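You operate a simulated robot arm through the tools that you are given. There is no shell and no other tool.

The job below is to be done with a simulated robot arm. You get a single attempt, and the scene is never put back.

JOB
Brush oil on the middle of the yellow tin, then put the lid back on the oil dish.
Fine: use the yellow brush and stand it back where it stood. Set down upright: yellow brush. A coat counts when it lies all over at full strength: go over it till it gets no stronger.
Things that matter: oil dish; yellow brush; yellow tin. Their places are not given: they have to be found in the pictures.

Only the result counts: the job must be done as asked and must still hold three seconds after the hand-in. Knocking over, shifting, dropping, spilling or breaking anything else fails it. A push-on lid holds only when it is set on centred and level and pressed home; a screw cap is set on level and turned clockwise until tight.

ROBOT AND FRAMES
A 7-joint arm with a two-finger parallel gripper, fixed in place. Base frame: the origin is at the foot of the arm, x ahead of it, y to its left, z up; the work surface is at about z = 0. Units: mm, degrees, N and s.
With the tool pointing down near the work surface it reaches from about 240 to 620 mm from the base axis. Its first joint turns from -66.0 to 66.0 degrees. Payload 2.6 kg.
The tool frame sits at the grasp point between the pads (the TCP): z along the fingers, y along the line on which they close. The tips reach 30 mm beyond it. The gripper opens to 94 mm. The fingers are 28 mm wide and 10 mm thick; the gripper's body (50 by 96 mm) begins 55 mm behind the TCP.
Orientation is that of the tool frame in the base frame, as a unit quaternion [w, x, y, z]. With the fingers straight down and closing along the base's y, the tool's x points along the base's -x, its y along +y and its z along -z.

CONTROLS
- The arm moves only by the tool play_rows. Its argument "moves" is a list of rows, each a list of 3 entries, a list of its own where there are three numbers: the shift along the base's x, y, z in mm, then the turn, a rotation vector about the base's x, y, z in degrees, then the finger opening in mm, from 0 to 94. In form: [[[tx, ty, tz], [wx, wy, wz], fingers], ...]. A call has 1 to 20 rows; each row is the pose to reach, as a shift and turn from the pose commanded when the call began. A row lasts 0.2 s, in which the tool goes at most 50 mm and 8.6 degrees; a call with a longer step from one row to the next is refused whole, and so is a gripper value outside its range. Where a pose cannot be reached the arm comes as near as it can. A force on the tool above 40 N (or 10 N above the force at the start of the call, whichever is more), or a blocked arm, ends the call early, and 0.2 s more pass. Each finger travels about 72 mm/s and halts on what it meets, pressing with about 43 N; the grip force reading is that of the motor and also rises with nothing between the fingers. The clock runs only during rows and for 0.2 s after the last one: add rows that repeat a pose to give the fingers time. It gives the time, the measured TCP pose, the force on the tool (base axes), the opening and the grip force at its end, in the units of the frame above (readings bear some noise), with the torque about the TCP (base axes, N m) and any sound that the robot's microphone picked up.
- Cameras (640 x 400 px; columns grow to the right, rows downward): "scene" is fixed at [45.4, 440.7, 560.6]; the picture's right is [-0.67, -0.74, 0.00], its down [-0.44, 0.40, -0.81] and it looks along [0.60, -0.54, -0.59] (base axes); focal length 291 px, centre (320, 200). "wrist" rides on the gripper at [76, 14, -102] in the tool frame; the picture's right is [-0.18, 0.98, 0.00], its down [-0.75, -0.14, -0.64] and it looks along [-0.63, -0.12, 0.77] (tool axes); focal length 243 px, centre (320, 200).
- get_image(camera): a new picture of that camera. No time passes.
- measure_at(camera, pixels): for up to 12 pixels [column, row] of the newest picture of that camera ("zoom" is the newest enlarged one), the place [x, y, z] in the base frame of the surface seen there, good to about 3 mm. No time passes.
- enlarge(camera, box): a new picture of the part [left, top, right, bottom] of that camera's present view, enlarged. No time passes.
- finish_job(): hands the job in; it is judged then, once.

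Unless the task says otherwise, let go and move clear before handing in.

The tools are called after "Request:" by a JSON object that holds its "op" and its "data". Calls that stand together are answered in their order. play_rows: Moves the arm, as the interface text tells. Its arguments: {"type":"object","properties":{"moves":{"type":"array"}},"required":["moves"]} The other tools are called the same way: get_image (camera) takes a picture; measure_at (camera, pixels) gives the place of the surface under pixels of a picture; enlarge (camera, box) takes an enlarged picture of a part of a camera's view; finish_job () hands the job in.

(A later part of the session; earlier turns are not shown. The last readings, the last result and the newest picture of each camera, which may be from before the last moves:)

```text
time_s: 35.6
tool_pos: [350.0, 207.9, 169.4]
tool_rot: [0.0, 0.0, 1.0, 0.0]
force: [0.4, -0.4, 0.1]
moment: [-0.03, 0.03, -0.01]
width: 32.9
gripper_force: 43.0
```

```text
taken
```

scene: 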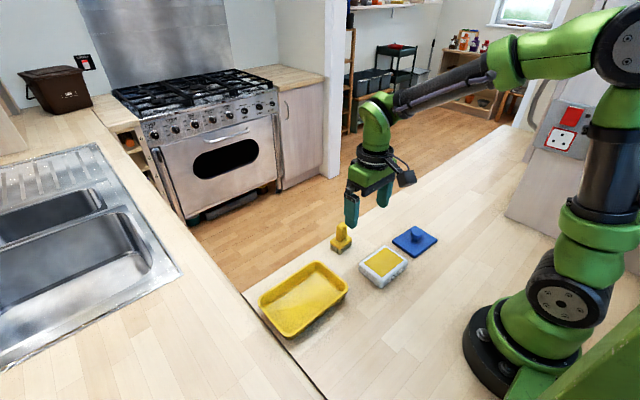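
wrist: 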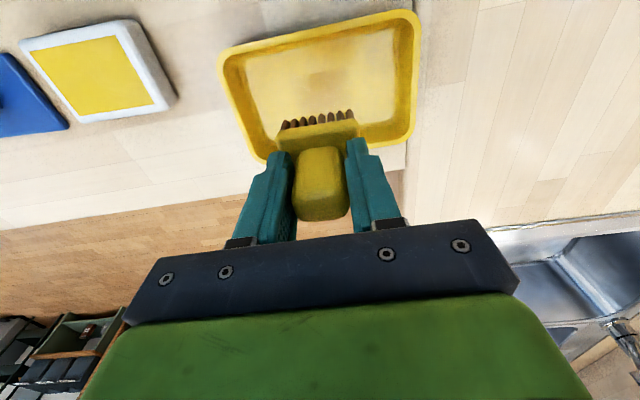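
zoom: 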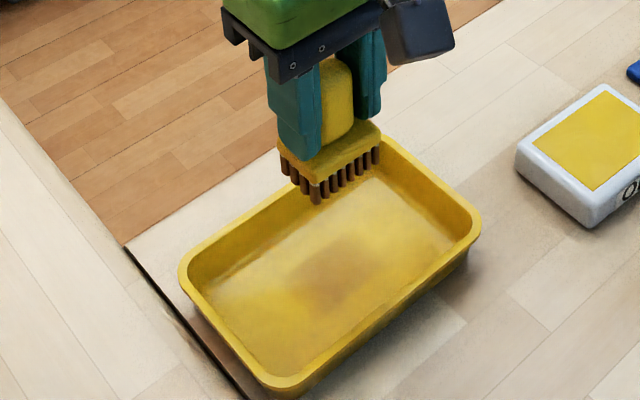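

A brownish oil patch now shows at about (330,268) in the zoom. I'll enlarge it to see its extent and strength.

Request:
{"op": "enlarge", "data": {"camera": "scene", "box": [275, 270, 345, 330]}}

Request:
{"op": "enlarge", "data": {"camera": "wrist", "box": [215, 5, 425, 165]}}

```text
6.67 times, centred on (310, 300) of scene
```

zoom: 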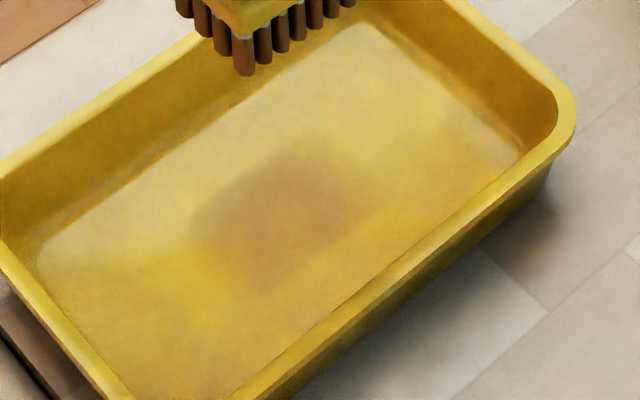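

```text
2.50 times, centred on (320, 85) of wrist
```

zoom: 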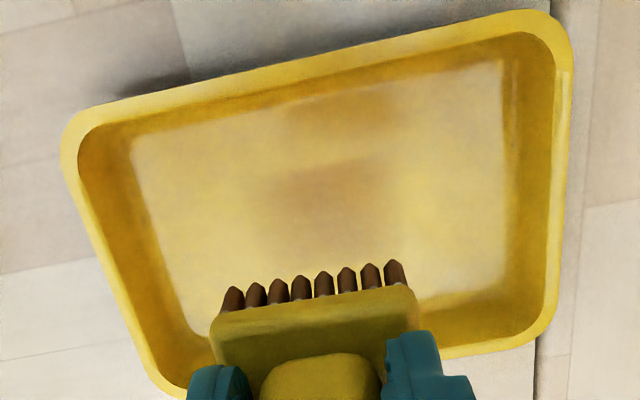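

The patch is visible but soft-edged, and the bristles still carry oil. I'll lower again to just about contact height (z≈69.2) and stroke along x, watching force.

Request:
{"op": "play_rows", "data": {"moves": [[[0, 0, -35], [0, 0, 0], 15], [[0, 0, -70], [0, 0, 0], 15], [[0, 0, -90], [0, 0, 0], 15], [[0, 0, -97], [0, 0, 0], 15], [[0, 0, -98.8], [0, 0, 0], 15], [[-6, 0, -98.8], [0, 0, 0], 15], [[-13, 0, -98.8], [0, 0, 0], 15], [[-20, 0, -98.8], [0, 0, 0], 15], [[-13, 0, -98.8], [0, 0, 0], 15], [[-6, 0, -98.8], [0, 0, 0], 15], [[0, 0, -98.8], [0, 0, 0], 15], [[6, 0, -98.8], [0, 0, 0], 15], [[13, 0, -98.8], [0, 0, 0], 15], [[20, 0, -98.8], [0, 0, 0], 15], [[13, 0, -98.8], [0, 0, 0], 15], [[6, 0, -98.8], [0, 0, 0], 15], [[0, 0, -98.8], [0, 0, 0], 15]]}}

Request:
{"op": "enlarge", "data": {"camera": "scene", "box": [260, 240, 350, 330]}}

```text
time_s: 39.2
tool_pos: [348.6, 208.4, 68.3]
tool_rot: [0.001, 0.0, 1.0, 0.001]
force: [0.4, 0.5, -0.8]
moment: [-0.06, 0.0, 0.0]
width: 33.3
gripper_force: 43.2
```

```text
4.44 times, centred on (305, 285) of scene
```

zoom: 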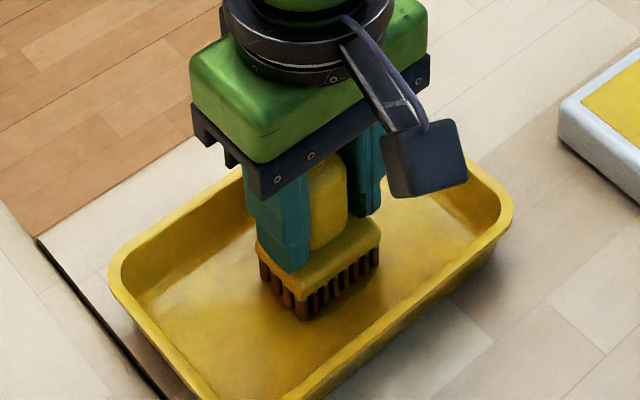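

No contact at z 69.2. I'll lower 0.7 mm and repeat the strokes.

Request:
{"op": "play_rows", "data": {"moves": [[[0, 0, -0.4], [0, 0, 0], 15], [[0, 0, -0.7], [0, 0, 0], 15], [[-5, 0, -0.7], [0, 0, 0], 15], [[-10, 0, -0.7], [0, 0, 0], 15], [[-15, 0, -0.7], [0, 0, 0], 15], [[-20, 0, -0.7], [0, 0, 0], 15]]}}

```text
time_s: 40.6
tool_pos: [327.8, 207.2, 68.5]
tool_rot: [0.0, 0.0, 1.0, 0.0]
force: [0.3, -0.7, -0.2]
moment: [0.01, 0.01, -0.01]
width: 33.2
gripper_force: 42.5
```

No force at x −20 with z 68.5. I'll lower 0.5 mm more here and check.

Request:
{"op": "play_rows", "data": {"moves": [[[0, 0, -0.3], [0, 0, 0], 15], [[0, 0, -0.6], [0, 0, 0], 15]]}}

```text
time_s: 41.2
tool_pos: [327.8, 207.3, 67.3]
tool_rot: [-0.001, 0.0, 1.0, 0.0]
force: [-3.6, 1.2, 7.8]
moment: [0.01, 0.06, -0.02]
width: 33.1
gripper_force: 43.2
```

Contact at z 67.9 with 7.8 N. I'll stroke +40 mm in x at this height and check the force at the other end.

Request:
{"op": "play_rows", "data": {"moves": [[[5, 0, 0], [0, 0, 0], 15], [[10, 0, 0], [0, 0, 0], 15], [[15, 0, 0], [0, 0, 0], 15], [[20, 0, 0], [0, 0, 0], 15], [[25, 0, 0], [0, 0, 0], 15], [[30, 0, 0], [0, 0, 0], 15], [[35, 0, 0], [0, 0, 0], 15], [[40, 0, 0], [0, 0, 0], 15]]}}

```text
time_s: 43.0
tool_pos: [369.4, 207.0, 67.3]
tool_rot: [0.0, 0.0, 1.0, 0.0]
force: [-3.9, 0.8, 10.7]
moment: [0.04, 0.0, 0.01]
width: 33.2
gripper_force: 43.1
```

Force is a moderate 10.7 N at the far end. I'll stroke back, step +24 mm in y, and stroke forward again.

Request:
{"op": "play_rows", "data": {"moves": [[[-6, 0, 0], [0, 0, 0], 15], [[-13, 0, 0], [0, 0, 0], 15], [[-20, 0, 0], [0, 0, 0], 15], [[-27, 0, 0], [0, 0, 0], 15], [[-34, 0, 0], [0, 0, 0], 15], [[-40, 0, 0], [0, 0, 0], 15], [[-40, 6, 0], [0, 0, 0], 15], [[-40, 12, 0], [0, 0, 0], 15], [[-40, 18, 0], [0, 0, 0], 15], [[-40, 24, 0], [0, 0, 0], 15], [[-34, 24, 0], [0, 0, 0], 15], [[-27, 24, 0], [0, 0, 0], 15], [[-20, 24, 0], [0, 0, 0], 15], [[-13, 24, 0], [0, 0, 0], 15], [[-6, 24, 0], [0, 0, 0], 15], [[0, 24, 0], [0, 0, 0], 15]]}}

Request:
{"op": "enlarge", "data": {"camera": "scene", "box": [260, 240, 350, 330]}}

```text
time_s: 46.4
tool_pos: [368.9, 231.4, 67.1]
tool_rot: [0.0, 0.0, 1.0, 0.0]
force: [-3.4, -0.1, 11.2]
moment: [0.0, 0.02, 0.03]
width: 33.0
gripper_force: 43.0
```

```text
4.44 times, centred on (305, 285) of scene
```

zoom: 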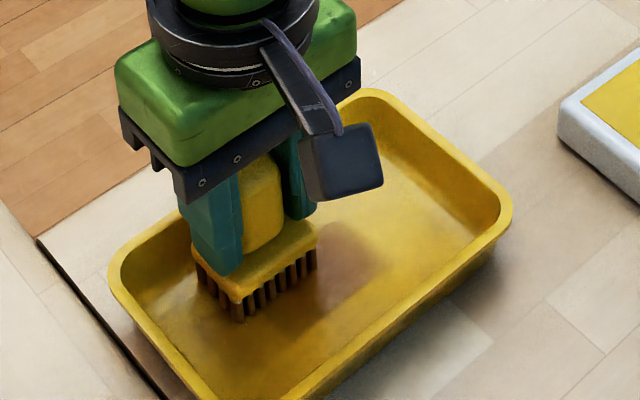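

The brown coat shows beside the brush at (350,270); force 11 N and tin unmoved. I'll stroke back, cross to the −24 mm side and stroke forward there.

Request:
{"op": "play_rows", "data": {"moves": [[[-7, 0, 0], [0, 0, 0], 15], [[-14, 0, 0], [0, 0, 0], 15], [[-21, 0, 0], [0, 0, 0], 15], [[-28, 0, 0], [0, 0, 0], 15], [[-35, 0, 0], [0, 0, 0], 15], [[-40, 0, 0], [0, 0, 0], 15], [[-40, -8, 0], [0, 0, 0], 15], [[-40, -16, 0], [0, 0, 0], 15], [[-40, -24, 0], [0, 0, 0], 15], [[-40, -32, 0], [0, 0, 0], 15], [[-40, -40, 0], [0, 0, 0], 15], [[-40, -48, 0], [0, 0, 0], 15], [[-34, -48, 0], [0, 0, 0], 15], [[-27, -48, 0], [0, 0, 0], 15], [[-20, -48, 0], [0, 0, 0], 15], [[-13, -48, 0], [0, 0, 0], 15], [[-6, -48, 0], [0, 0, 0], 15], [[0, -48, 0], [0, 0, 0], 15]]}}

Request:
{"op": "enlarge", "data": {"camera": "scene", "box": [260, 240, 350, 330]}}

```text
time_s: 50.2
tool_pos: [368.5, 182.7, 67.6]
tool_rot: [0.0, 0.0, 1.0, 0.0]
force: [0.5, -0.8, -0.3]
moment: [0.02, -0.03, 0.01]
width: 33.0
gripper_force: 42.9
```

```text
4.44 times, centred on (305, 285) of scene
```

zoom: 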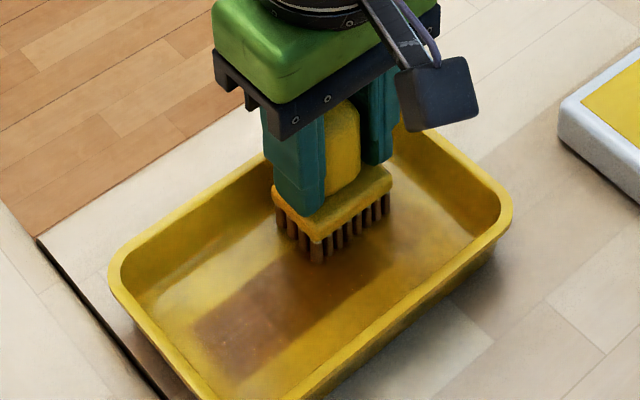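

A clear brown band shows from (200,330) to (360,270); contact was lost at this −y end (force 0). I'll raise to inspect the coat and the brush's load.

Request:
{"op": "play_rows", "data": {"moves": [[[0, 0, 5], [0, 0, 0], 15], [[0, 5, 30], [0, 0, 0], 15], [[0, 15, 60], [0, 0, 0], 15], [[0, 24, 90], [0, 0, 0], 15], [[0, 24, 110], [0, 0, 0], 15], [[0, 24, 110], [0, 0, 0], 15]]}}

Request:
{"op": "enlarge", "data": {"camera": "scene", "box": [250, 240, 360, 340]}}

Request:
{"op": "enlarge", "data": {"camera": "wrist", "box": [195, 0, 445, 190]}}

```text
time_s: 51.6
tool_pos: [368.3, 207.9, 176.9]
tool_rot: [0.0, 0.0, 1.0, 0.0]
force: [-0.4, -0.2, -1.2]
moment: [0.0, 0.05, 0.01]
width: 33.4
gripper_force: 43.1
```

```text
4.00 times, centred on (305, 290) of scene
```

zoom: 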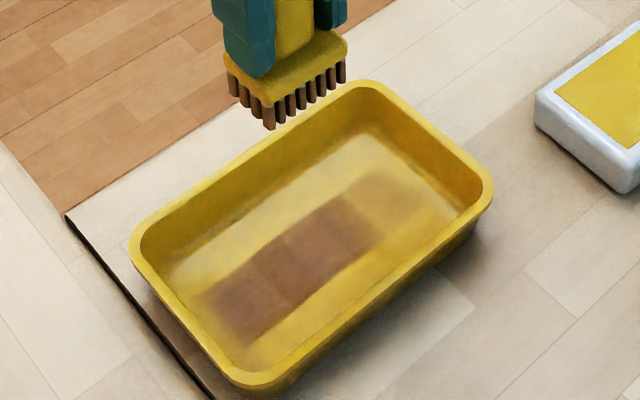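

```text
2.11 times, centred on (320, 95) of wrist
```

zoom: 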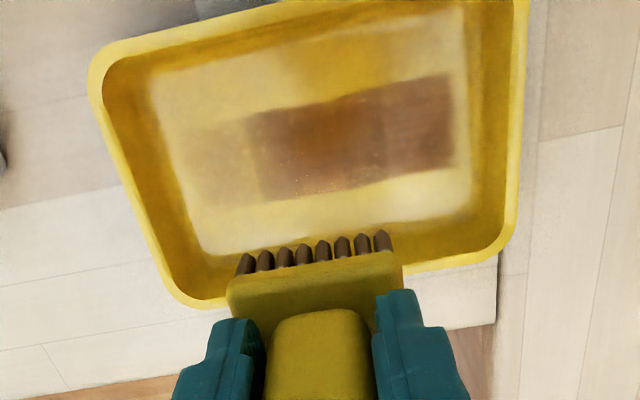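

The coat is a band: dark from about (205,300) to (380,235), lighter towards (430,215) in the scene zoom. I'll measure its edges to learn its real extent.

Request:
{"op": "enlarge", "data": {"camera": "scene", "box": [265, 260, 365, 340]}}

Request:
{"op": "measure_at", "data": {"camera": "wrist", "pixels": [[313, 53], [406, 37], [410, 78], [319, 93], [284, 62], [291, 97], [365, 44], [365, 85], [320, 70], [400, 60]]}}

```text
5.00 times, centred on (315, 300) of scene
```

zoom: 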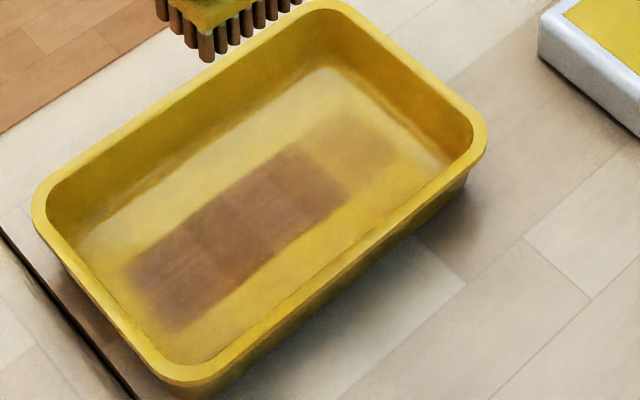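

```text
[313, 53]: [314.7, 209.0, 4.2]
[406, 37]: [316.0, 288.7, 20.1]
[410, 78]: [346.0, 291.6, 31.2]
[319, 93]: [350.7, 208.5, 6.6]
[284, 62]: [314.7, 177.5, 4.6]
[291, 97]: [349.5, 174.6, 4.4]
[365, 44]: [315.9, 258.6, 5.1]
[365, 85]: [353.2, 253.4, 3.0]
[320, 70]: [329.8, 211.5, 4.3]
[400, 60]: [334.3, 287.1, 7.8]
```

I'll redo the measurement with corrected pixel conversion for the band's corners, using the current scene zoom.

Request:
{"op": "measure_at", "data": {"camera": "zoom", "pixels": [[130, 262], [190, 325], [270, 250], [345, 210], [290, 148], [215, 195], [350, 115], [400, 160], [240, 235], [180, 290], [110, 270], [330, 240]]}}

Request:
{"op": "measure_at", "data": {"camera": "wrist", "pixels": [[284.5, 55.6], [381.6, 35.7], [384, 78.4], [292.5, 95], [253.7, 64], [260.7, 99.7], [330, 47], [340, 87]]}}

```text
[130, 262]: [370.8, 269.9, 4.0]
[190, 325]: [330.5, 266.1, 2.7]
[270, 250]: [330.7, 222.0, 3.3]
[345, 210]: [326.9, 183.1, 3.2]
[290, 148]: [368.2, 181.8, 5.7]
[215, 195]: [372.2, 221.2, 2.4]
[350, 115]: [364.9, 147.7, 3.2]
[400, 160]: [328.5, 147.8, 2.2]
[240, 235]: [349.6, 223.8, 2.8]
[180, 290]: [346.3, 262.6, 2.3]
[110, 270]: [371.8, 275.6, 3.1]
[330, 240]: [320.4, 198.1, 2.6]
```

```text
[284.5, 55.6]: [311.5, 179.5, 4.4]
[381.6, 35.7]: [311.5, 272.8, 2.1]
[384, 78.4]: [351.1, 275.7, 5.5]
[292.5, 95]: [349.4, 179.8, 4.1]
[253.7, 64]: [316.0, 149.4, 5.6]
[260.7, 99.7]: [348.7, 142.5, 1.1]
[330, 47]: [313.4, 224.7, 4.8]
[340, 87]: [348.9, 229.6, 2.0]
```

By the fixed camera the coat lies on x 328–371, y 147–270: dark from y 183 to 270, faint from 147 to 183 where contact was lost. The bristles look depleted, so I'll return to the dish to reload.

Request:
{"op": "play_rows", "data": {"moves": [[[-5, -15, -5], [0, 0, 0], 15], [[-13, -38, -10], [0, 0, 0], 15], [[-22, -62, -15], [0, 0, 0], 15], [[-31, -86, -20], [0, 0, 0], 15], [[-40, -110, -25], [0, 0, 0], 15], [[-49, -134, -30], [0, 0, 0], 15], [[-58, -158, -35], [0, 0, 0], 15], [[-67, -180, -40], [0, 0, 0], 15], [[-75, -195, -45], [0, 0, -1], 15], [[-75, -196, -58], [0, 0, -1], 15], [[-75, -196, -68], [0, 0, -1], 15], [[-75, -196, -76], [0, 0, -1], 15], [[-75, -196, -80], [0, 0, -1], 15], [[-75, -196, -82.5], [0, 0, -1], 15], [[-75, -196, -82.9], [0, 0, -1], 15], [[-75, -196, -82.9], [0, 0, -1], 15]]}}

Request:
{"op": "enlarge", "data": {"camera": "scene", "box": [350, 220, 420, 290]}}

Request:
{"op": "enlarge", "data": {"camera": "scene", "box": [250, 250, 360, 340]}}

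```text
time_s: 55.0
tool_pos: [294.5, 11.4, 94.6]
tool_rot: [-0.001, 0.008, 1.0, 0.0]
force: [0.4, 0.7, -0.2]
moment: [-0.02, 0.02, -0.01]
width: 33.0
gripper_force: 43.4
```

```text
5.71 times, centred on (385, 255) of scene
```

zoom: 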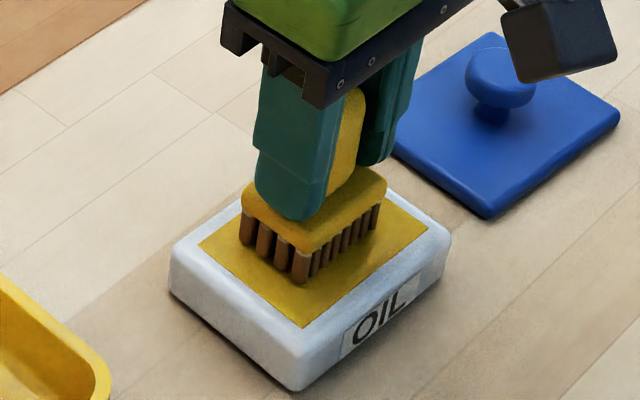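

```text
4.44 times, centred on (305, 295) of scene
```

zoom: 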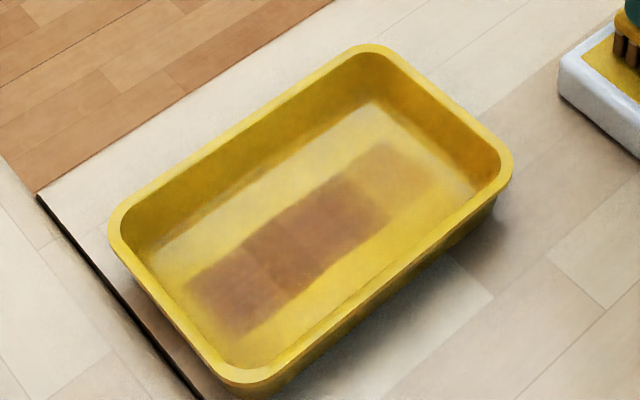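

The bristles barely touch (force 0); the brush has slid up slightly in the grip. I'll lower about 1 mm more into the oil.

Request:
{"op": "play_rows", "data": {"moves": [[[0, 0, -0.6], [0, 0, 0], 15], [[0, 0, -1.2], [0, 0, 0], 15], [[0, 0, -1.2], [0, 0, 0], 15]]}}

Request:
{"op": "enlarge", "data": {"camera": "scene", "box": [350, 220, 420, 290]}}

```text
time_s: 55.8
tool_pos: [293.8, 11.5, 93.4]
tool_rot: [0.0, 0.009, 1.0, 0.0]
force: [-0.4, 0.2, -0.4]
moment: [0.0, -0.02, 0.01]
width: 33.0
gripper_force: 43.4
```

```text
5.71 times, centred on (385, 255) of scene
```

zoom: 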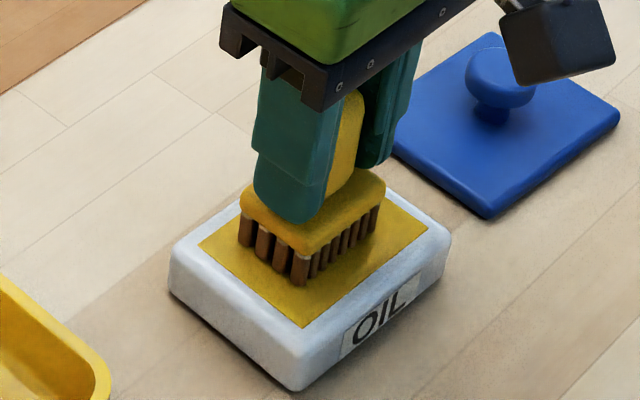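

Still no force at z 93.8, though the bristles look darker again. I'll lower another millimetre.

Request:
{"op": "play_rows", "data": {"moves": [[[0, 0, -0.6], [0, 0, 0], 15], [[0, 0, -1.2], [0, 0, 0], 15], [[0, 0, -1.2], [0, 0, 0], 15]]}}

Request:
{"op": "enlarge", "data": {"camera": "scene", "box": [350, 220, 420, 290]}}

```text
time_s: 56.6
tool_pos: [293.6, 12.3, 93.3]
tool_rot: [0.002, 0.009, 1.0, 0.0]
force: [-8.5, -1.1, 30.5]
moment: [0.01, 0.21, -0.02]
width: 33.2
gripper_force: 43.3
```

```text
5.71 times, centred on (385, 255) of scene
```

zoom: 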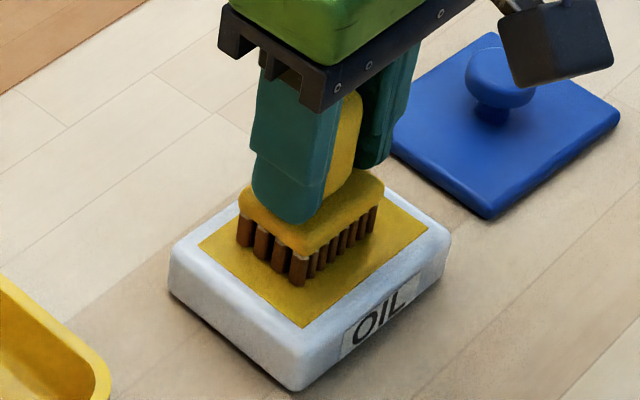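

Firm contact (30 N) in the oil and the bristles are dark brown again. I'll lift, pause, and carry the brush to the faintly coated −y part of the tin at (349,170).

Request:
{"op": "play_rows", "data": {"moves": [[[0, 0, 3], [0, 0, 0], 15], [[0, 0, 12], [0, 0, 0], 15], [[0, 0, 30], [0, 0, 0], 15], [[0, 0, 38], [0, 0, 0], 15], [[0, 0, 38], [0, 0, 0], 15], [[0, 0, 38], [0, 0, 0], 15], [[7, 20, 38], [0, 0, 1], 15], [[15, 44, 38], [0, 0, 1], 15], [[23, 68, 38], [0, 0, 1], 15], [[31, 92, 38], [0, 0, 1], 15], [[40, 116, 38], [0, 0, 1], 15], [[48, 138, 38], [0, 0, 1], 15], [[54, 152, 38], [0, 0, 1], 15], [[55, 158.5, 36], [0, 0, 1], 15], [[55, 158.5, 18], [0, 0, 1], 15], [[55, 158.5, 0], [0, 0, 1], 15], [[55, 158.5, -14], [0, 0, 1], 15], [[55, 158.5, -21], [0, 0, 1], 15], [[55, 158.5, -24], [0, 0, 1], 15], [[55, 158.5, -24], [0, 0, 1], 15]]}}

Request:
{"op": "enlarge", "data": {"camera": "scene", "box": [260, 240, 360, 330]}}

```text
time_s: 60.8
tool_pos: [350.4, 169.9, 68.5]
tool_rot: [0.001, 0.0, 1.0, 0.0]
force: [0.0, 0.5, -0.3]
moment: [0.02, -0.04, -0.01]
width: 33.1
gripper_force: 42.8
```

```text
4.44 times, centred on (310, 285) of scene
```

zoom: 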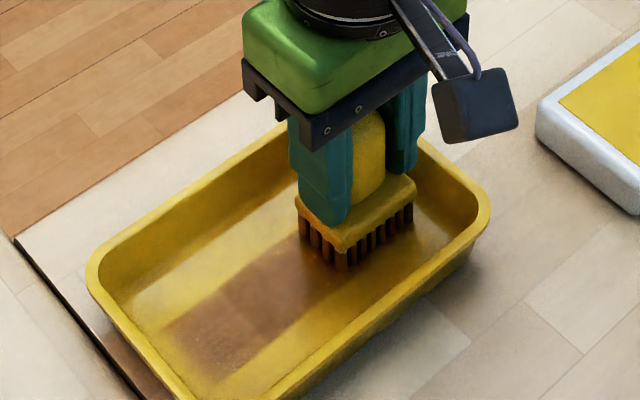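

The brush is over the faint part (350,250 in zoom), no contact yet at z 68.6. I'll lower about 1 mm.

Request:
{"op": "play_rows", "data": {"moves": [[[0, 0, -0.5], [0, 0, 0], 15], [[0, 0, -1.0], [0, 0, 0], 15], [[0, 0, -1.0], [0, 0, 0], 15]]}}

```text
time_s: 61.6
tool_pos: [348.0, 170.3, 67.9]
tool_rot: [0.0, -0.001, 1.0, 0.0]
force: [-0.7, -1.8, 4.0]
moment: [-0.04, 0.02, -0.05]
width: 32.9
gripper_force: 42.7
```

Light contact of 4 N at z 67.6. I'll press 0.3 mm more and stroke along y at x −6, then back at x +6.

Request:
{"op": "play_rows", "data": {"moves": [[[-6, -4, -0.3], [0, 0, 0], 15], [[-6, 4, -0.3], [0, 0, 0], 15], [[-6, 12, -0.3], [0, 0, 0], 15], [[-6, 21, -0.3], [0, 0, 0], 15], [[-6, 30, -0.3], [0, 0, 0], 15], [[-6, 39, -0.3], [0, 0, 0], 15], [[-6, 48, -0.3], [0, 0, 0], 15], [[-6, 57, -0.3], [0, 0, 0], 15], [[-6, 66, -0.3], [0, 0, 0], 15], [[-6, 75, -0.3], [0, 0, 0], 15], [[0, 80, -0.3], [0, 0, 0], 15]]}}

Request:
{"op": "enlarge", "data": {"camera": "scene", "box": [250, 240, 360, 340]}}

```text
time_s: 64.0
tool_pos: [348.0, 250.2, 67.6]
tool_rot: [-0.001, -0.001, 1.0, 0.0]
force: [-5.8, -3.1, 20.8]
moment: [-0.06, 0.01, -0.04]
width: 32.8
gripper_force: 43.3
```

```text
4.00 times, centred on (305, 290) of scene
```

zoom: 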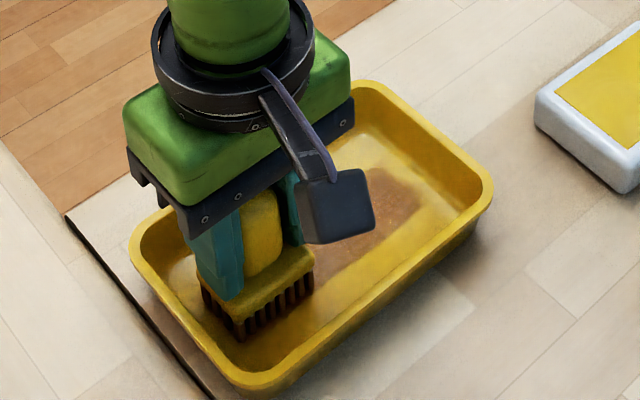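

The −y part is now brown at (390,205); force 21 N at the +y end. I'll stroke back along x +6 with slightly less pressure.

Request:
{"op": "play_rows", "data": {"moves": [[[6, 4, 0.3], [0, 0, 0], 15], [[6, -4, 0.3], [0, 0, 0], 15], [[6, -12, 0.3], [0, 0, 0], 15], [[6, -20, 0.2], [0, 0, 0], 15], [[6, -29, 0.2], [0, 0, 0], 15], [[6, -38, 0.1], [0, 0, 0], 15], [[6, -47, 0.1], [0, 0, 0], 15], [[6, -56, 0], [0, 0, 0], 15], [[6, -65, 0], [0, 0, 0], 15], [[6, -74, 0], [0, 0, 0], 15], [[6, -84, 0], [0, 0, 0], 15], [[0, -84, 0], [0, 0, 0], 15], [[-6, -84, 0], [0, 0, 0], 15], [[-6, -76, 0], [0, 0, 0], 15], [[0, -68, 0], [0, 0, 0], 15], [[6, -68, 0], [0, 0, 0], 15], [[6, -76, 0], [0, 0, 0], 15], [[0, -84, 0], [0, 0, 0], 15]]}}

Request:
{"op": "enlarge", "data": {"camera": "scene", "box": [250, 240, 360, 340]}}

```text
time_s: 67.8
tool_pos: [350.4, 164.1, 67.4]
tool_rot: [0.002, -0.001, 1.0, 0.0]
force: [3.9, 4.5, 13.3]
moment: [0.14, -0.42, 0.06]
width: 33.2
gripper_force: 43.4
```

```text
4.00 times, centred on (305, 290) of scene
```

zoom: 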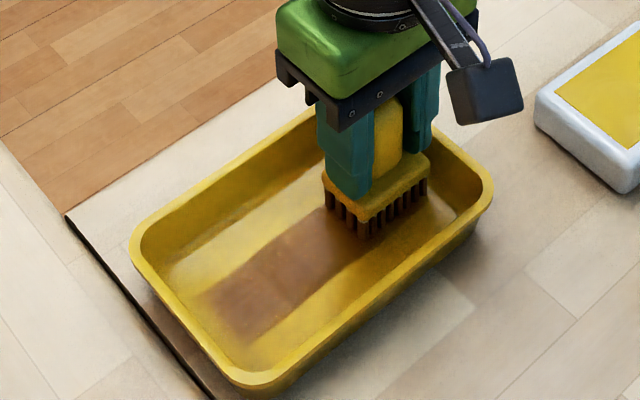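

Contact stayed good (13 N). I'll raise the brush over the tin to inspect the coat.

Request:
{"op": "play_rows", "data": {"moves": [[[0, 0, 4], [0, 0, 0], 15], [[0, 5, 30], [0, 0, 0], 15], [[5, 20, 65], [0, 0, 0], 15], [[12, 35, 100], [0, 0, 0], 15], [[20, 43, 115], [0, 0, 0], 15], [[20, 43, 115], [0, 0, 0], 15]]}}

Request:
{"op": "enlarge", "data": {"camera": "scene", "box": [250, 240, 360, 340]}}

Request:
{"op": "enlarge", "data": {"camera": "wrist", "box": [195, 0, 445, 190]}}

```text
time_s: 69.2
tool_pos: [370.3, 209.1, 184.0]
tool_rot: [0.001, 0.0, 1.0, 0.0]
force: [0.1, -1.0, -0.5]
moment: [-0.03, 0.01, -0.01]
width: 33.3
gripper_force: 43.4
```

```text
4.00 times, centred on (305, 290) of scene
```

zoom: 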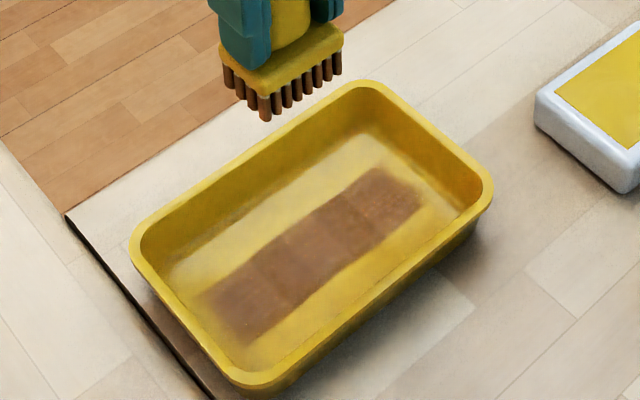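

```text
2.11 times, centred on (320, 95) of wrist
```

zoom: 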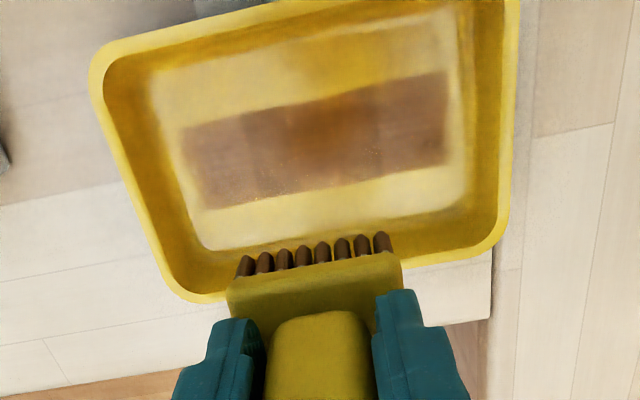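

The band now looks even across its three parts. I'll zoom in tightly for shade comparison before another pass.

Request:
{"op": "enlarge", "data": {"camera": "scene", "box": [280, 270, 350, 330]}}

```text
6.67 times, centred on (315, 300) of scene
```

zoom: 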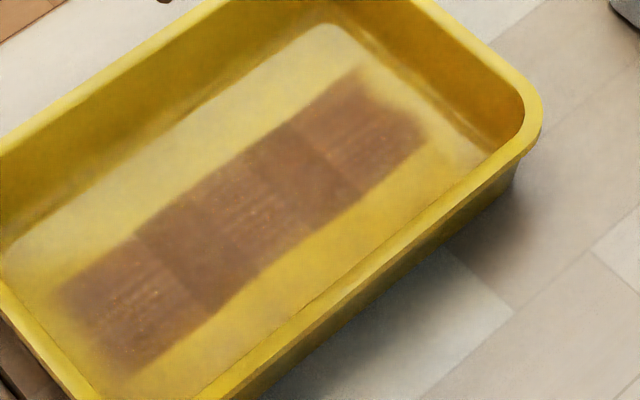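

Faint segment boundaries show at about (135,235) and (290,130); the end segments look slightly streakier. I'll measure these boundaries.

Request:
{"op": "measure_at", "data": {"camera": "zoom", "pixels": [[60, 290], [135, 237], [290, 132], [358, 72], [425, 130], [360, 195], [215, 308], [130, 370], [100, 330], [180, 275], [320, 165], [390, 105]]}}

```text
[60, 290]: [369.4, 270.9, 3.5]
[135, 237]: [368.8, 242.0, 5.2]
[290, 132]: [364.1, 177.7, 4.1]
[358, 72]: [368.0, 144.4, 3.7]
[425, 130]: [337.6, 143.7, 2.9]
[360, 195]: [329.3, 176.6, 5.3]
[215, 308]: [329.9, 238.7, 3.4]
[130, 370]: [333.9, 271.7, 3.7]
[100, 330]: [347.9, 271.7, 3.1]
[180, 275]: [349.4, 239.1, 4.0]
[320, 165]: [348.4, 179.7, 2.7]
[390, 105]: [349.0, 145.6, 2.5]
```

The band spans y 144–271 with cell-like boundaries near 178, 209 and 240. I'll reload the brush and make a second full pass to see if it gets any stronger.

Request:
{"op": "play_rows", "data": {"moves": [[[-5, -15, -5], [0, 0, 0], 15], [[-13, -38, -10], [0, 0, 0], 15], [[-22, -62, -15], [0, 0, 0], 15], [[-31, -86, -20], [0, 0, 0], 15], [[-40, -110, -25], [0, 0, 0], 15], [[-49, -134, -30], [0, 0, 0], 15], [[-58, -158, -35], [0, 0, 0], 15], [[-67, -180, -40], [0, 0, 0], 15], [[-75, -196, -46], [0, 0, -1], 15], [[-75, -197.5, -60], [0, 0, -1], 15], [[-75, -197.5, -73], [0, 0, -1], 15], [[-75, -197.5, -82], [0, 0, -1], 15], [[-75, -197.5, -86], [0, 0, -1], 15], [[-75, -197.5, -88], [0, 0, -1], 15], [[-75, -197.5, -89], [0, 0, -1], 15], [[-75, -197.5, -89], [0, 0, -1], 15]]}}

```text
time_s: 72.6
tool_pos: [293.9, 11.8, 94.2]
tool_rot: [0.0, 0.009, 1.0, 0.0]
force: [-0.6, -0.3, -1.0]
moment: [-0.01, 0.0, 0.01]
width: 32.9
gripper_force: 42.6
```

No contact force yet at z 93.3. I'll lower a little further.

Request:
{"op": "play_rows", "data": {"moves": [[[0, 0, -0.4], [0, 0, 0], 15], [[0, 0, -0.8], [0, 0, 0], 15], [[0, 0, -0.8], [0, 0, 0], 15]]}}

Request:
{"op": "enlarge", "data": {"camera": "scene", "box": [350, 220, 420, 290]}}

```text
time_s: 73.4
tool_pos: [294.1, 11.2, 94.5]
tool_rot: [0.001, 0.009, 1.0, 0.001]
force: [0.3, -1.1, 5.1]
moment: [-0.03, -0.1, -0.07]
width: 33.2
gripper_force: 42.8
```

```text
5.71 times, centred on (385, 255) of scene
```

zoom: 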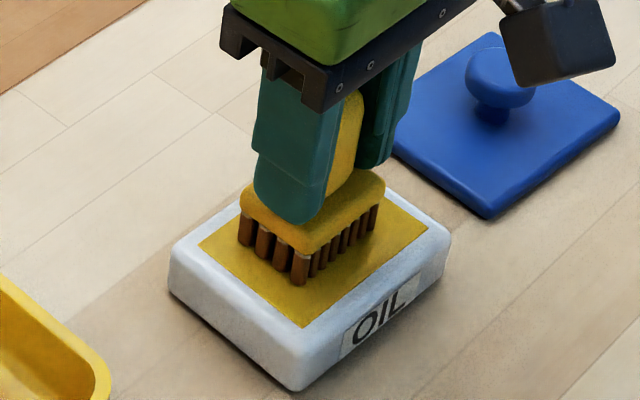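

Contact 5 N and the bristles are dark again. I'll lift, pause, and carry the brush to the −y end of the band.

Request:
{"op": "play_rows", "data": {"moves": [[[0, 0, 0], [0, 0, 0], 15], [[0, 0, 4], [0, 0, 0], 15], [[0, 0, 15], [0, 0, 0], 15], [[0, 0, 32], [0, 0, 0], 15], [[0, 0, 38], [0, 0, 0], 15], [[0, 0, 38], [0, 0, 0], 15], [[7, 20, 38], [0, 0, 1], 15], [[15, 44, 38], [0, 0, 1], 15], [[23, 68, 38], [0, 0, 1], 15], [[31, 92, 38], [0, 0, 1], 15], [[40, 116, 38], [0, 0, 1], 15], [[48, 138, 38], [0, 0, 1], 15], [[54, 150, 38], [0, 0, 1], 15], [[55, 154.5, 36], [0, 0, 1], 15], [[55, 154.5, 18], [0, 0, 1], 15], [[55, 154.5, 0], [0, 0, 1], 15], [[55, 154.5, -14], [0, 0, 1], 15], [[55, 154.5, -21], [0, 0, 1], 15], [[55, 154.5, -24.5], [0, 0, 1], 15], [[55, 154.5, -25], [0, 0, 1], 15]]}}

```text
time_s: 77.6
tool_pos: [348.2, 166.1, 66.5]
tool_rot: [0.0, 0.0, 1.0, 0.0]
force: [-2.1, -2.7, 5.9]
moment: [-0.06, 0.03, -0.02]
width: 33.0
gripper_force: 43.0
```

Contact 5.9 N at z 67.5. I'll stroke along y to the +y end at x −5.

Request:
{"op": "play_rows", "data": {"moves": [[[-5, 0, -0.3], [0, 0, 0], 15], [[-5, 7, -0.3], [0, 0, 0], 15], [[-5, 14, -0.3], [0, 0, 0], 15], [[-5, 21, -0.3], [0, 0, 0], 15], [[-5, 28, -0.3], [0, 0, 0], 15], [[-5, 35, -0.3], [0, 0, 0], 15], [[-5, 42, -0.2], [0, 0, 0], 15], [[-5, 49, -0.2], [0, 0, 0], 15], [[-5, 56, -0.1], [0, 0, 0], 15], [[-5, 63, -0.1], [0, 0, 0], 15], [[-5, 70, 0], [0, 0, 0], 15], [[-5, 77, 0], [0, 0, 0], 15], [[-5, 84, 0], [0, 0, 0], 15], [[0, 86, 0], [0, 0, 0], 15], [[5, 86, 0], [0, 0, 0], 15]]}}

```text
time_s: 80.8
tool_pos: [354.8, 251.7, 66.6]
tool_rot: [0.0, 0.0, 1.0, 0.0]
force: [-0.1, -1.0, 0.0]
moment: [-0.03, 0.0, 0.01]
width: 33.2
gripper_force: 42.6
```

Contact was lost at the +y end. I'll lower 0.6 mm here and check the force.

Request:
{"op": "play_rows", "data": {"moves": [[[0, 0, -0.3], [0, 0, 0], 15], [[0, 0, -0.6], [0, 0, 0], 15]]}}

```text
time_s: 81.4
tool_pos: [354.6, 251.4, 67.2]
tool_rot: [0.0, 0.0, 1.0, 0.0]
force: [-0.8, -0.7, 3.9]
moment: [0.01, -0.02, 0.0]
width: 33.1
gripper_force: 42.5
```

Light contact 3.9 N at z 66.9. I'll stroke back towards −y with z adjusted for the slight slope.

Request:
{"op": "play_rows", "data": {"moves": [[[-10, 0, -0.2], [0, 0, 0], 15], [[-10, -8, -0.2], [0, 0, 0], 15], [[0, -8, -0.2], [0, 0, 0], 15], [[0, 0, -0.2], [0, 0, 0], 15], [[0, -8, -0.2], [0, 0, 0], 15], [[0, -16, -0.2], [0, 0, 0], 15], [[0, -24, -0.2], [0, 0, 0], 15], [[0, -32, -0.1], [0, 0, 0], 15], [[0, -40, 0], [0, 0, 0], 15], [[0, -48, 0], [0, 0, 0], 15], [[0, -56, 0.1], [0, 0, 0], 15], [[0, -64, 0.1], [0, 0, 0], 15], [[0, -72, 0.2], [0, 0, 0], 15], [[0, -80, 0.2], [0, 0, 0], 15], [[0, -87, 0.2], [0, 0, 0], 15], [[-5, -87, 0.2], [0, 0, 0], 15], [[-10, -87, 0.2], [0, 0, 0], 15]]}}

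```text
time_s: 85.0
tool_pos: [343.8, 164.7, 66.5]
tool_rot: [0.0, 0.0, 1.0, 0.0]
force: [-0.2, -0.1, -1.5]
moment: [-0.01, -0.02, -0.01]
width: 33.1
gripper_force: 43.4
```

No contact at z 67.1 here now, so I'll lower further in small steps.

Request:
{"op": "play_rows", "data": {"moves": [[[0, 0, -0.3], [0, 0, 0], 15], [[0, 0, -0.6], [0, 0, 0], 15]]}}

Request:
{"op": "enlarge", "data": {"camera": "scene", "box": [270, 230, 360, 320]}}

```text
time_s: 85.6
tool_pos: [345.3, 164.5, 67.4]
tool_rot: [-0.001, 0.0, 1.0, 0.0]
force: [-0.5, 0.9, 1.4]
moment: [0.0, 0.01, -0.02]
width: 33.1
gripper_force: 42.6
```

```text
4.44 times, centred on (315, 275) of scene
```

zoom: 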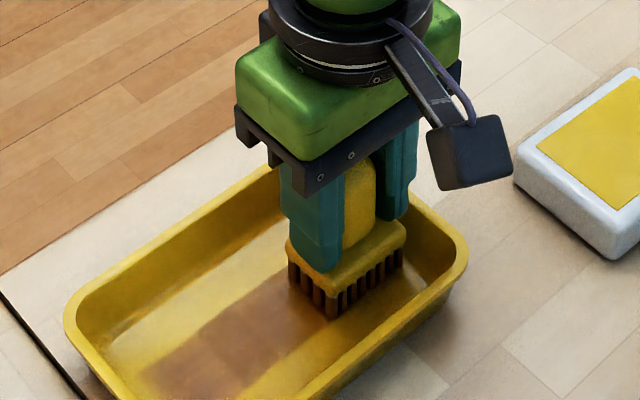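

Light touch (1.4 N) at z 66.5. I'll press 0.5 mm more and stroke the whole length again.

Request:
{"op": "play_rows", "data": {"moves": [[[0, 0, -0.4], [0, 0, 0], 15], [[5, 0, -0.4], [0, 0, 0], 15], [[10, 0, -0.4], [0, 0, 0], 15], [[10, 8, -0.4], [0, 0, 0], 15], [[5, 8, -0.4], [0, 0, 0], 15], [[0, 8, -0.4], [0, 0, 0], 15]]}}

```text
time_s: 87.0
tool_pos: [346.3, 174.0, 67.2]
tool_rot: [0.001, 0.0, 1.0, 0.001]
force: [5.8, 0.2, 14.1]
moment: [-0.04, -0.47, 0.0]
width: 33.0
gripper_force: 43.0
```

Good contact at 14 N. I'll continue the stroke towards +y at this height.

Request:
{"op": "play_rows", "data": {"moves": [[[2, 7, 0], [0, 0, 0], 15], [[4, 14, 0], [0, 0, 0], 15], [[4, 21, 0], [0, 0, 0], 15], [[4, 28, 0], [0, 0, 0], 15], [[4, 35, 0], [0, 0, 0], 15], [[4, 42, 0], [0, 0, 0], 15], [[4, 49, 0], [0, 0, 0], 15], [[4, 56, 0], [0, 0, 0], 15], [[4, 63, 0], [0, 0, 0], 15], [[4, 70, 0], [0, 0, 0], 15], [[4, 77, 0], [0, 0, 0], 15], [[4, 80, 0], [0, 0, 0], 15], [[0, 80, 0], [0, 0, 0], 15], [[-3, 76, 0], [0, 0, 0], 15], [[0, 72, 0], [0, 0, 0], 15], [[6, 72, 0], [0, 0, 0], 15], [[10, 76, 0], [0, 0, 0], 15], [[6, 80, 0], [0, 0, 0], 15]]}}

```text
time_s: 90.8
tool_pos: [351.1, 252.9, 65.8]
tool_rot: [0.002, 0.001, 1.0, 0.0]
force: [3.0, -3.5, 12.9]
moment: [-0.03, -0.33, -0.1]
width: 33.1
gripper_force: 43.0
```

Contact held throughout (13 N at the end). I'll raise over the tin to compare the coat.

Request:
{"op": "play_rows", "data": {"moves": [[[0, 0, 4], [0, 0, 0], 15], [[0, -5, 30], [0, 0, 0], 15], [[5, -20, 65], [0, 0, 0], 15], [[12, -35, 100], [0, 0, 0], 15], [[19, -44, 116], [0, 0, 0], 15], [[19, -44, 116], [0, 0, 0], 15]]}}

Request:
{"op": "enlarge", "data": {"camera": "scene", "box": [280, 270, 350, 330]}}

Request:
{"op": "enlarge", "data": {"camera": "scene", "box": [250, 220, 360, 340]}}

```text
time_s: 92.2
tool_pos: [369.7, 208.8, 184.0]
tool_rot: [-0.001, 0.0, 1.0, 0.0]
force: [0.8, -0.1, -0.2]
moment: [-0.01, 0.06, 0.02]
width: 33.2
gripper_force: 43.3
```

```text
6.67 times, centred on (315, 300) of scene
```

zoom: 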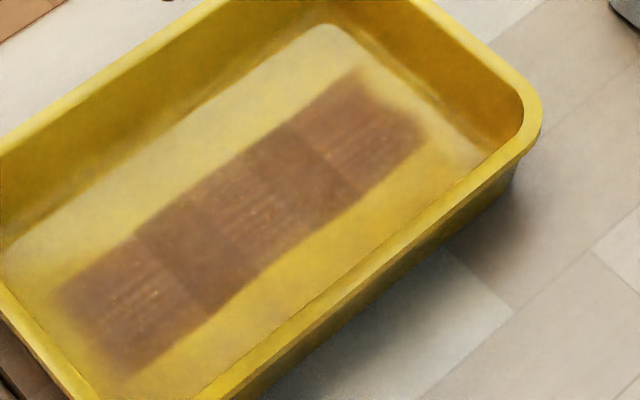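

```text
3.33 times, centred on (305, 280) of scene
```

zoom: 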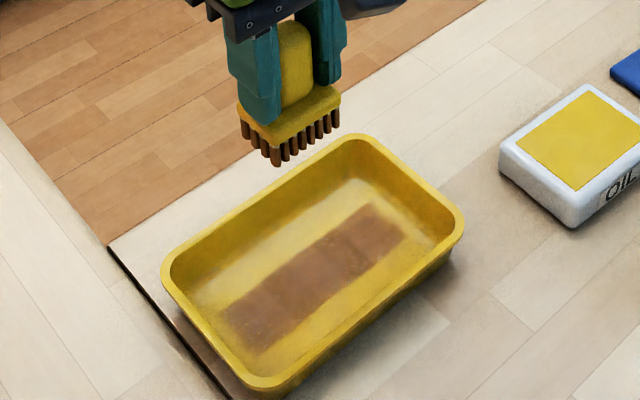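

The coat looks essentially the same as after the previous pass, evenly brown. To be certain it gets no stronger, I'll reload once more and make one more full pass.

Request:
{"op": "play_rows", "data": {"moves": [[[-5, -15, -5], [0, 0, 0], 15], [[-13, -38, -10], [0, 0, 0], 15], [[-22, -62, -15], [0, 0, 0], 15], [[-31, -86, -20], [0, 0, 0], 15], [[-40, -110, -25], [0, 0, 0], 15], [[-49, -134, -30], [0, 0, 0], 15], [[-58, -158, -35], [0, 0, 0], 15], [[-67, -180, -40], [0, 0, 0], 15], [[-75, -196, -46], [0, 0, -1], 15], [[-75, -197.5, -60], [0, 0, -1], 15], [[-75, -197.5, -73], [0, 0, -1], 15], [[-75, -197.5, -82], [0, 0, -1], 15], [[-75, -197.5, -86], [0, 0, -1], 15], [[-75, -197.5, -88.5], [0, 0, -1], 15], [[-75, -197.5, -89.9], [0, 0, -1], 15], [[-75, -197.5, -89.9], [0, 0, -1], 15]]}}

Request:
{"op": "enlarge", "data": {"camera": "scene", "box": [350, 220, 420, 290]}}

```text
time_s: 95.6
tool_pos: [294.4, 10.7, 92.7]
tool_rot: [0.001, 0.009, 1.0, 0.0]
force: [-3.7, -0.1, 13.2]
moment: [0.0, 0.02, -0.04]
width: 32.9
gripper_force: 42.5
```

```text
5.71 times, centred on (385, 255) of scene
```

zoom: 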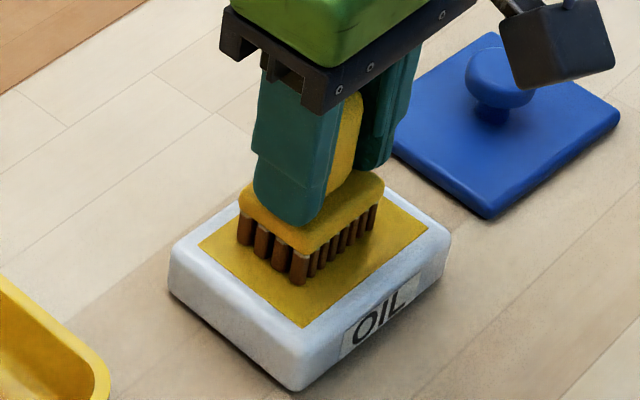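

Loaded with 13 N contact. I'll lift, pause and return to the tin's −y end.

Request:
{"op": "play_rows", "data": {"moves": [[[0, 0, 0], [0, 0, 0], 15], [[0, 0, 4], [0, 0, 0], 15], [[0, 0, 15], [0, 0, 0], 15], [[0, 0, 32], [0, 0, 0], 15], [[0, 0, 38], [0, 0, 0], 15], [[0, 0, 38], [0, 0, 0], 15], [[7, 20, 38], [0, 0, 1], 15], [[15, 44, 38], [0, 0, 1], 15], [[23, 68, 38], [0, 0, 1], 15], [[31, 92, 38], [0, 0, 1], 15], [[40, 116, 38], [0, 0, 1], 15], [[48, 138, 38], [0, 0, 1], 15], [[54, 150, 38], [0, 0, 1], 15], [[55, 154.5, 36], [0, 0, 1], 15], [[55, 154.5, 18], [0, 0, 1], 15], [[55, 154.5, 0], [0, 0, 1], 15], [[55, 154.5, -14], [0, 0, 1], 15], [[55, 154.5, -22], [0, 0, 1], 15], [[55, 154.5, -25], [0, 0, 1], 15], [[55, 154.5, -25.8], [0, 0, 1], 15]]}}

```text
time_s: 99.8
tool_pos: [348.4, 166.3, 67.1]
tool_rot: [0.0, 0.0, 1.0, 0.0]
force: [-1.4, 0.0, 4.2]
moment: [-0.03, 0.01, -0.01]
width: 32.9
gripper_force: 43.0
```

Contact 4.2 N at z 66.4. I'll press 0.4 mm more and stroke the whole length to +y.

Request:
{"op": "play_rows", "data": {"moves": [[[0, -2, -0.3], [0, 0, 0], 15], [[-5, -2, -0.4], [0, 0, 0], 15], [[5, -2, -0.4], [0, 0, 0], 15], [[5, 6, -0.4], [0, 0, 0], 15], [[5, 13, -0.4], [0, 0, 0], 15], [[5, 20, -0.4], [0, 0, 0], 15], [[5, 27, -0.4], [0, 0, 0], 15], [[5, 34, -0.4], [0, 0, 0], 15], [[5, 41, -0.4], [0, 0, 0], 15], [[5, 48, -0.4], [0, 0, 0], 15], [[5, 55, -0.4], [0, 0, 0], 15], [[5, 62, -0.4], [0, 0, 0], 15], [[5, 69, -0.4], [0, 0, 0], 15], [[5, 76, -0.4], [0, 0, 0], 15], [[5, 83, -0.4], [0, 0, 0], 15], [[5, 87, -0.4], [0, 0, 0], 15], [[-5, 87, -0.4], [0, 0, 0], 15]]}}

```text
time_s: 103.4
tool_pos: [342.2, 253.5, 66.4]
tool_rot: [0.0, -0.001, 1.0, 0.001]
force: [2.9, 0.7, 9.4]
moment: [0.1, -0.38, 0.0]
width: 33.1
gripper_force: 42.8
```

Contact is 9.4 N at the +y end. I'll stroke back along x −5 to the −y end.

Request:
{"op": "play_rows", "data": {"moves": [[[0, -6, -0.1], [0, 0, 0], 15], [[0, -13, -0.1], [0, 0, 0], 15], [[0, -20, -0.1], [0, 0, 0], 15], [[0, -27, -0.1], [0, 0, 0], 15], [[0, -34, -0.1], [0, 0, 0], 15], [[0, -41, -0.1], [0, 0, 0], 15], [[0, -48, -0.1], [0, 0, 0], 15], [[0, -55, -0.1], [0, 0, 0], 15], [[0, -62, -0.1], [0, 0, 0], 15], [[0, -69, -0.1], [0, 0, 0], 15], [[0, -76, -0.1], [0, 0, 0], 15], [[0, -83, -0.1], [0, 0, 0], 15], [[0, -89, -0.1], [0, 0, 0], 15], [[5, -89, -0.1], [0, 0, 0], 15]]}}

```text
time_s: 106.4
tool_pos: [348.3, 162.8, 65.9]
tool_rot: [0.0, 0.0, 1.0, 0.0]
force: [-1.0, 0.8, 3.6]
moment: [-0.01, 0.04, 0.03]
width: 33.3
gripper_force: 43.3
```

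Contact held. I'll raise over the tin and compare the coat again.

Request:
{"op": "play_rows", "data": {"moves": [[[0, 0, 4], [0, 0, 0], 15], [[0, 5, 30], [0, 0, 0], 15], [[5, 20, 65], [0, 0, 0], 15], [[12, 35, 100], [0, 0, 0], 15], [[20, 45, 116.1], [0, 0, 0], 15], [[20, 45, 116.1], [0, 0, 0], 15]]}}

Request:
{"op": "enlarge", "data": {"camera": "scene", "box": [280, 270, 350, 330]}}

Request:
{"op": "enlarge", "data": {"camera": "scene", "box": [250, 220, 360, 340]}}

Request:
{"op": "enlarge", "data": {"camera": "wrist", "box": [195, 0, 445, 190]}}

```text
time_s: 107.8
tool_pos: [368.8, 210.1, 183.1]
tool_rot: [0.0, 0.0, 1.0, -0.001]
force: [-0.9, -0.4, -0.2]
moment: [0.0, 0.0, 0.01]
width: 32.9
gripper_force: 42.8
```

```text
6.67 times, centred on (315, 300) of scene
```

zoom: 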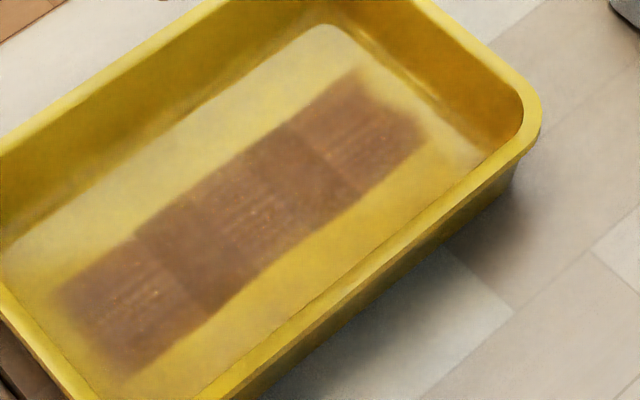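

```text
3.33 times, centred on (305, 280) of scene
```

zoom: 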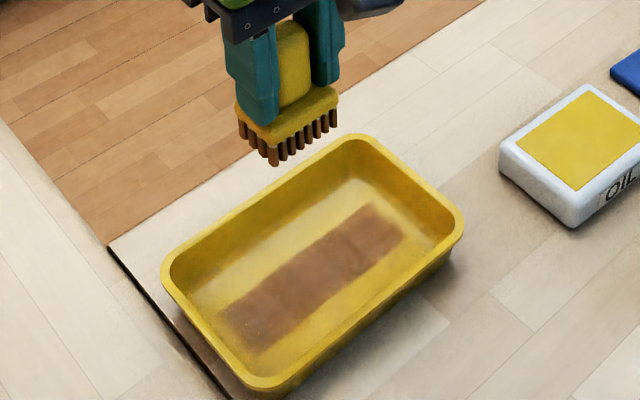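

```text
2.11 times, centred on (320, 95) of wrist
```

zoom: 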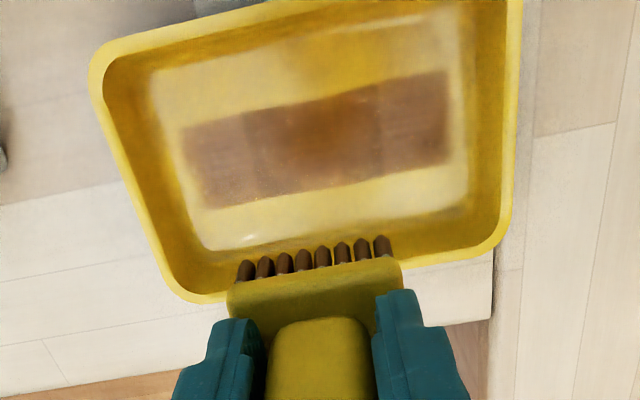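

The coat looks the same as after the previous pass — even brown over the whole middle patch, so it is at full strength. Before returning the brush I'll check that it still hangs straight in the grip.

Request:
{"op": "enlarge", "data": {"camera": "scene", "box": [285, 215, 345, 275]}}

Request:
{"op": "get_image", "data": {"camera": "wrist"}}

```text
6.67 times, centred on (315, 245) of scene
```

zoom: 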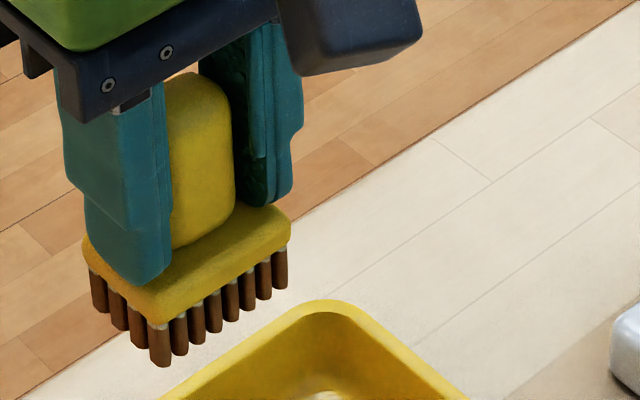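

```text
taken
```

wrist: 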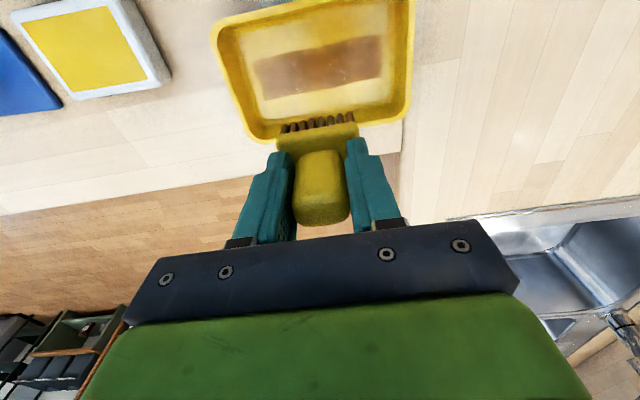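

I'll measure the block's top corners and the bristle tips to detect tilt.

Request:
{"op": "measure_at", "data": {"camera": "zoom", "pixels": [[88, 250], [152, 312], [284, 226], [262, 208], [100, 306], [160, 360], [280, 284], [230, 316], [130, 290], [220, 265], [190, 80], [205, 100]]}}

Request:
{"op": "measure_at", "data": {"camera": "wrist", "pixels": [[280, 137], [357, 124], [283, 148], [352, 138], [320, 160], [320, 185], [320, 200], [320, 215], [282, 128], [350, 115], [300, 205], [340, 205]]}}

```text
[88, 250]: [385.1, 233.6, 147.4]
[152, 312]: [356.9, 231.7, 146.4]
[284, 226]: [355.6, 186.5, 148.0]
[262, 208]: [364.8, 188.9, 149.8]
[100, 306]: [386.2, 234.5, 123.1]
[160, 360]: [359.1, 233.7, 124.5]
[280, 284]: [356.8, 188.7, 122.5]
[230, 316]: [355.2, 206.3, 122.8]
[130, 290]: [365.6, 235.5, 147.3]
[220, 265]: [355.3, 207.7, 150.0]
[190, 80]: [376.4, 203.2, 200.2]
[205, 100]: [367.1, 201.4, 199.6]
```

```text
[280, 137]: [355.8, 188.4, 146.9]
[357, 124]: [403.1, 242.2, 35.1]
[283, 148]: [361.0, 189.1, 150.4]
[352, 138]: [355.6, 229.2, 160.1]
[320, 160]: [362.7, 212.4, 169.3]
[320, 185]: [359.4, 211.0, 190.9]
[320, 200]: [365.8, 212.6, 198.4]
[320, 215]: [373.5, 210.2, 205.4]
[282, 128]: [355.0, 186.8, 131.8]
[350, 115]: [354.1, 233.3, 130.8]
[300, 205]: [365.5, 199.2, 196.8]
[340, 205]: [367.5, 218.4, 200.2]
```

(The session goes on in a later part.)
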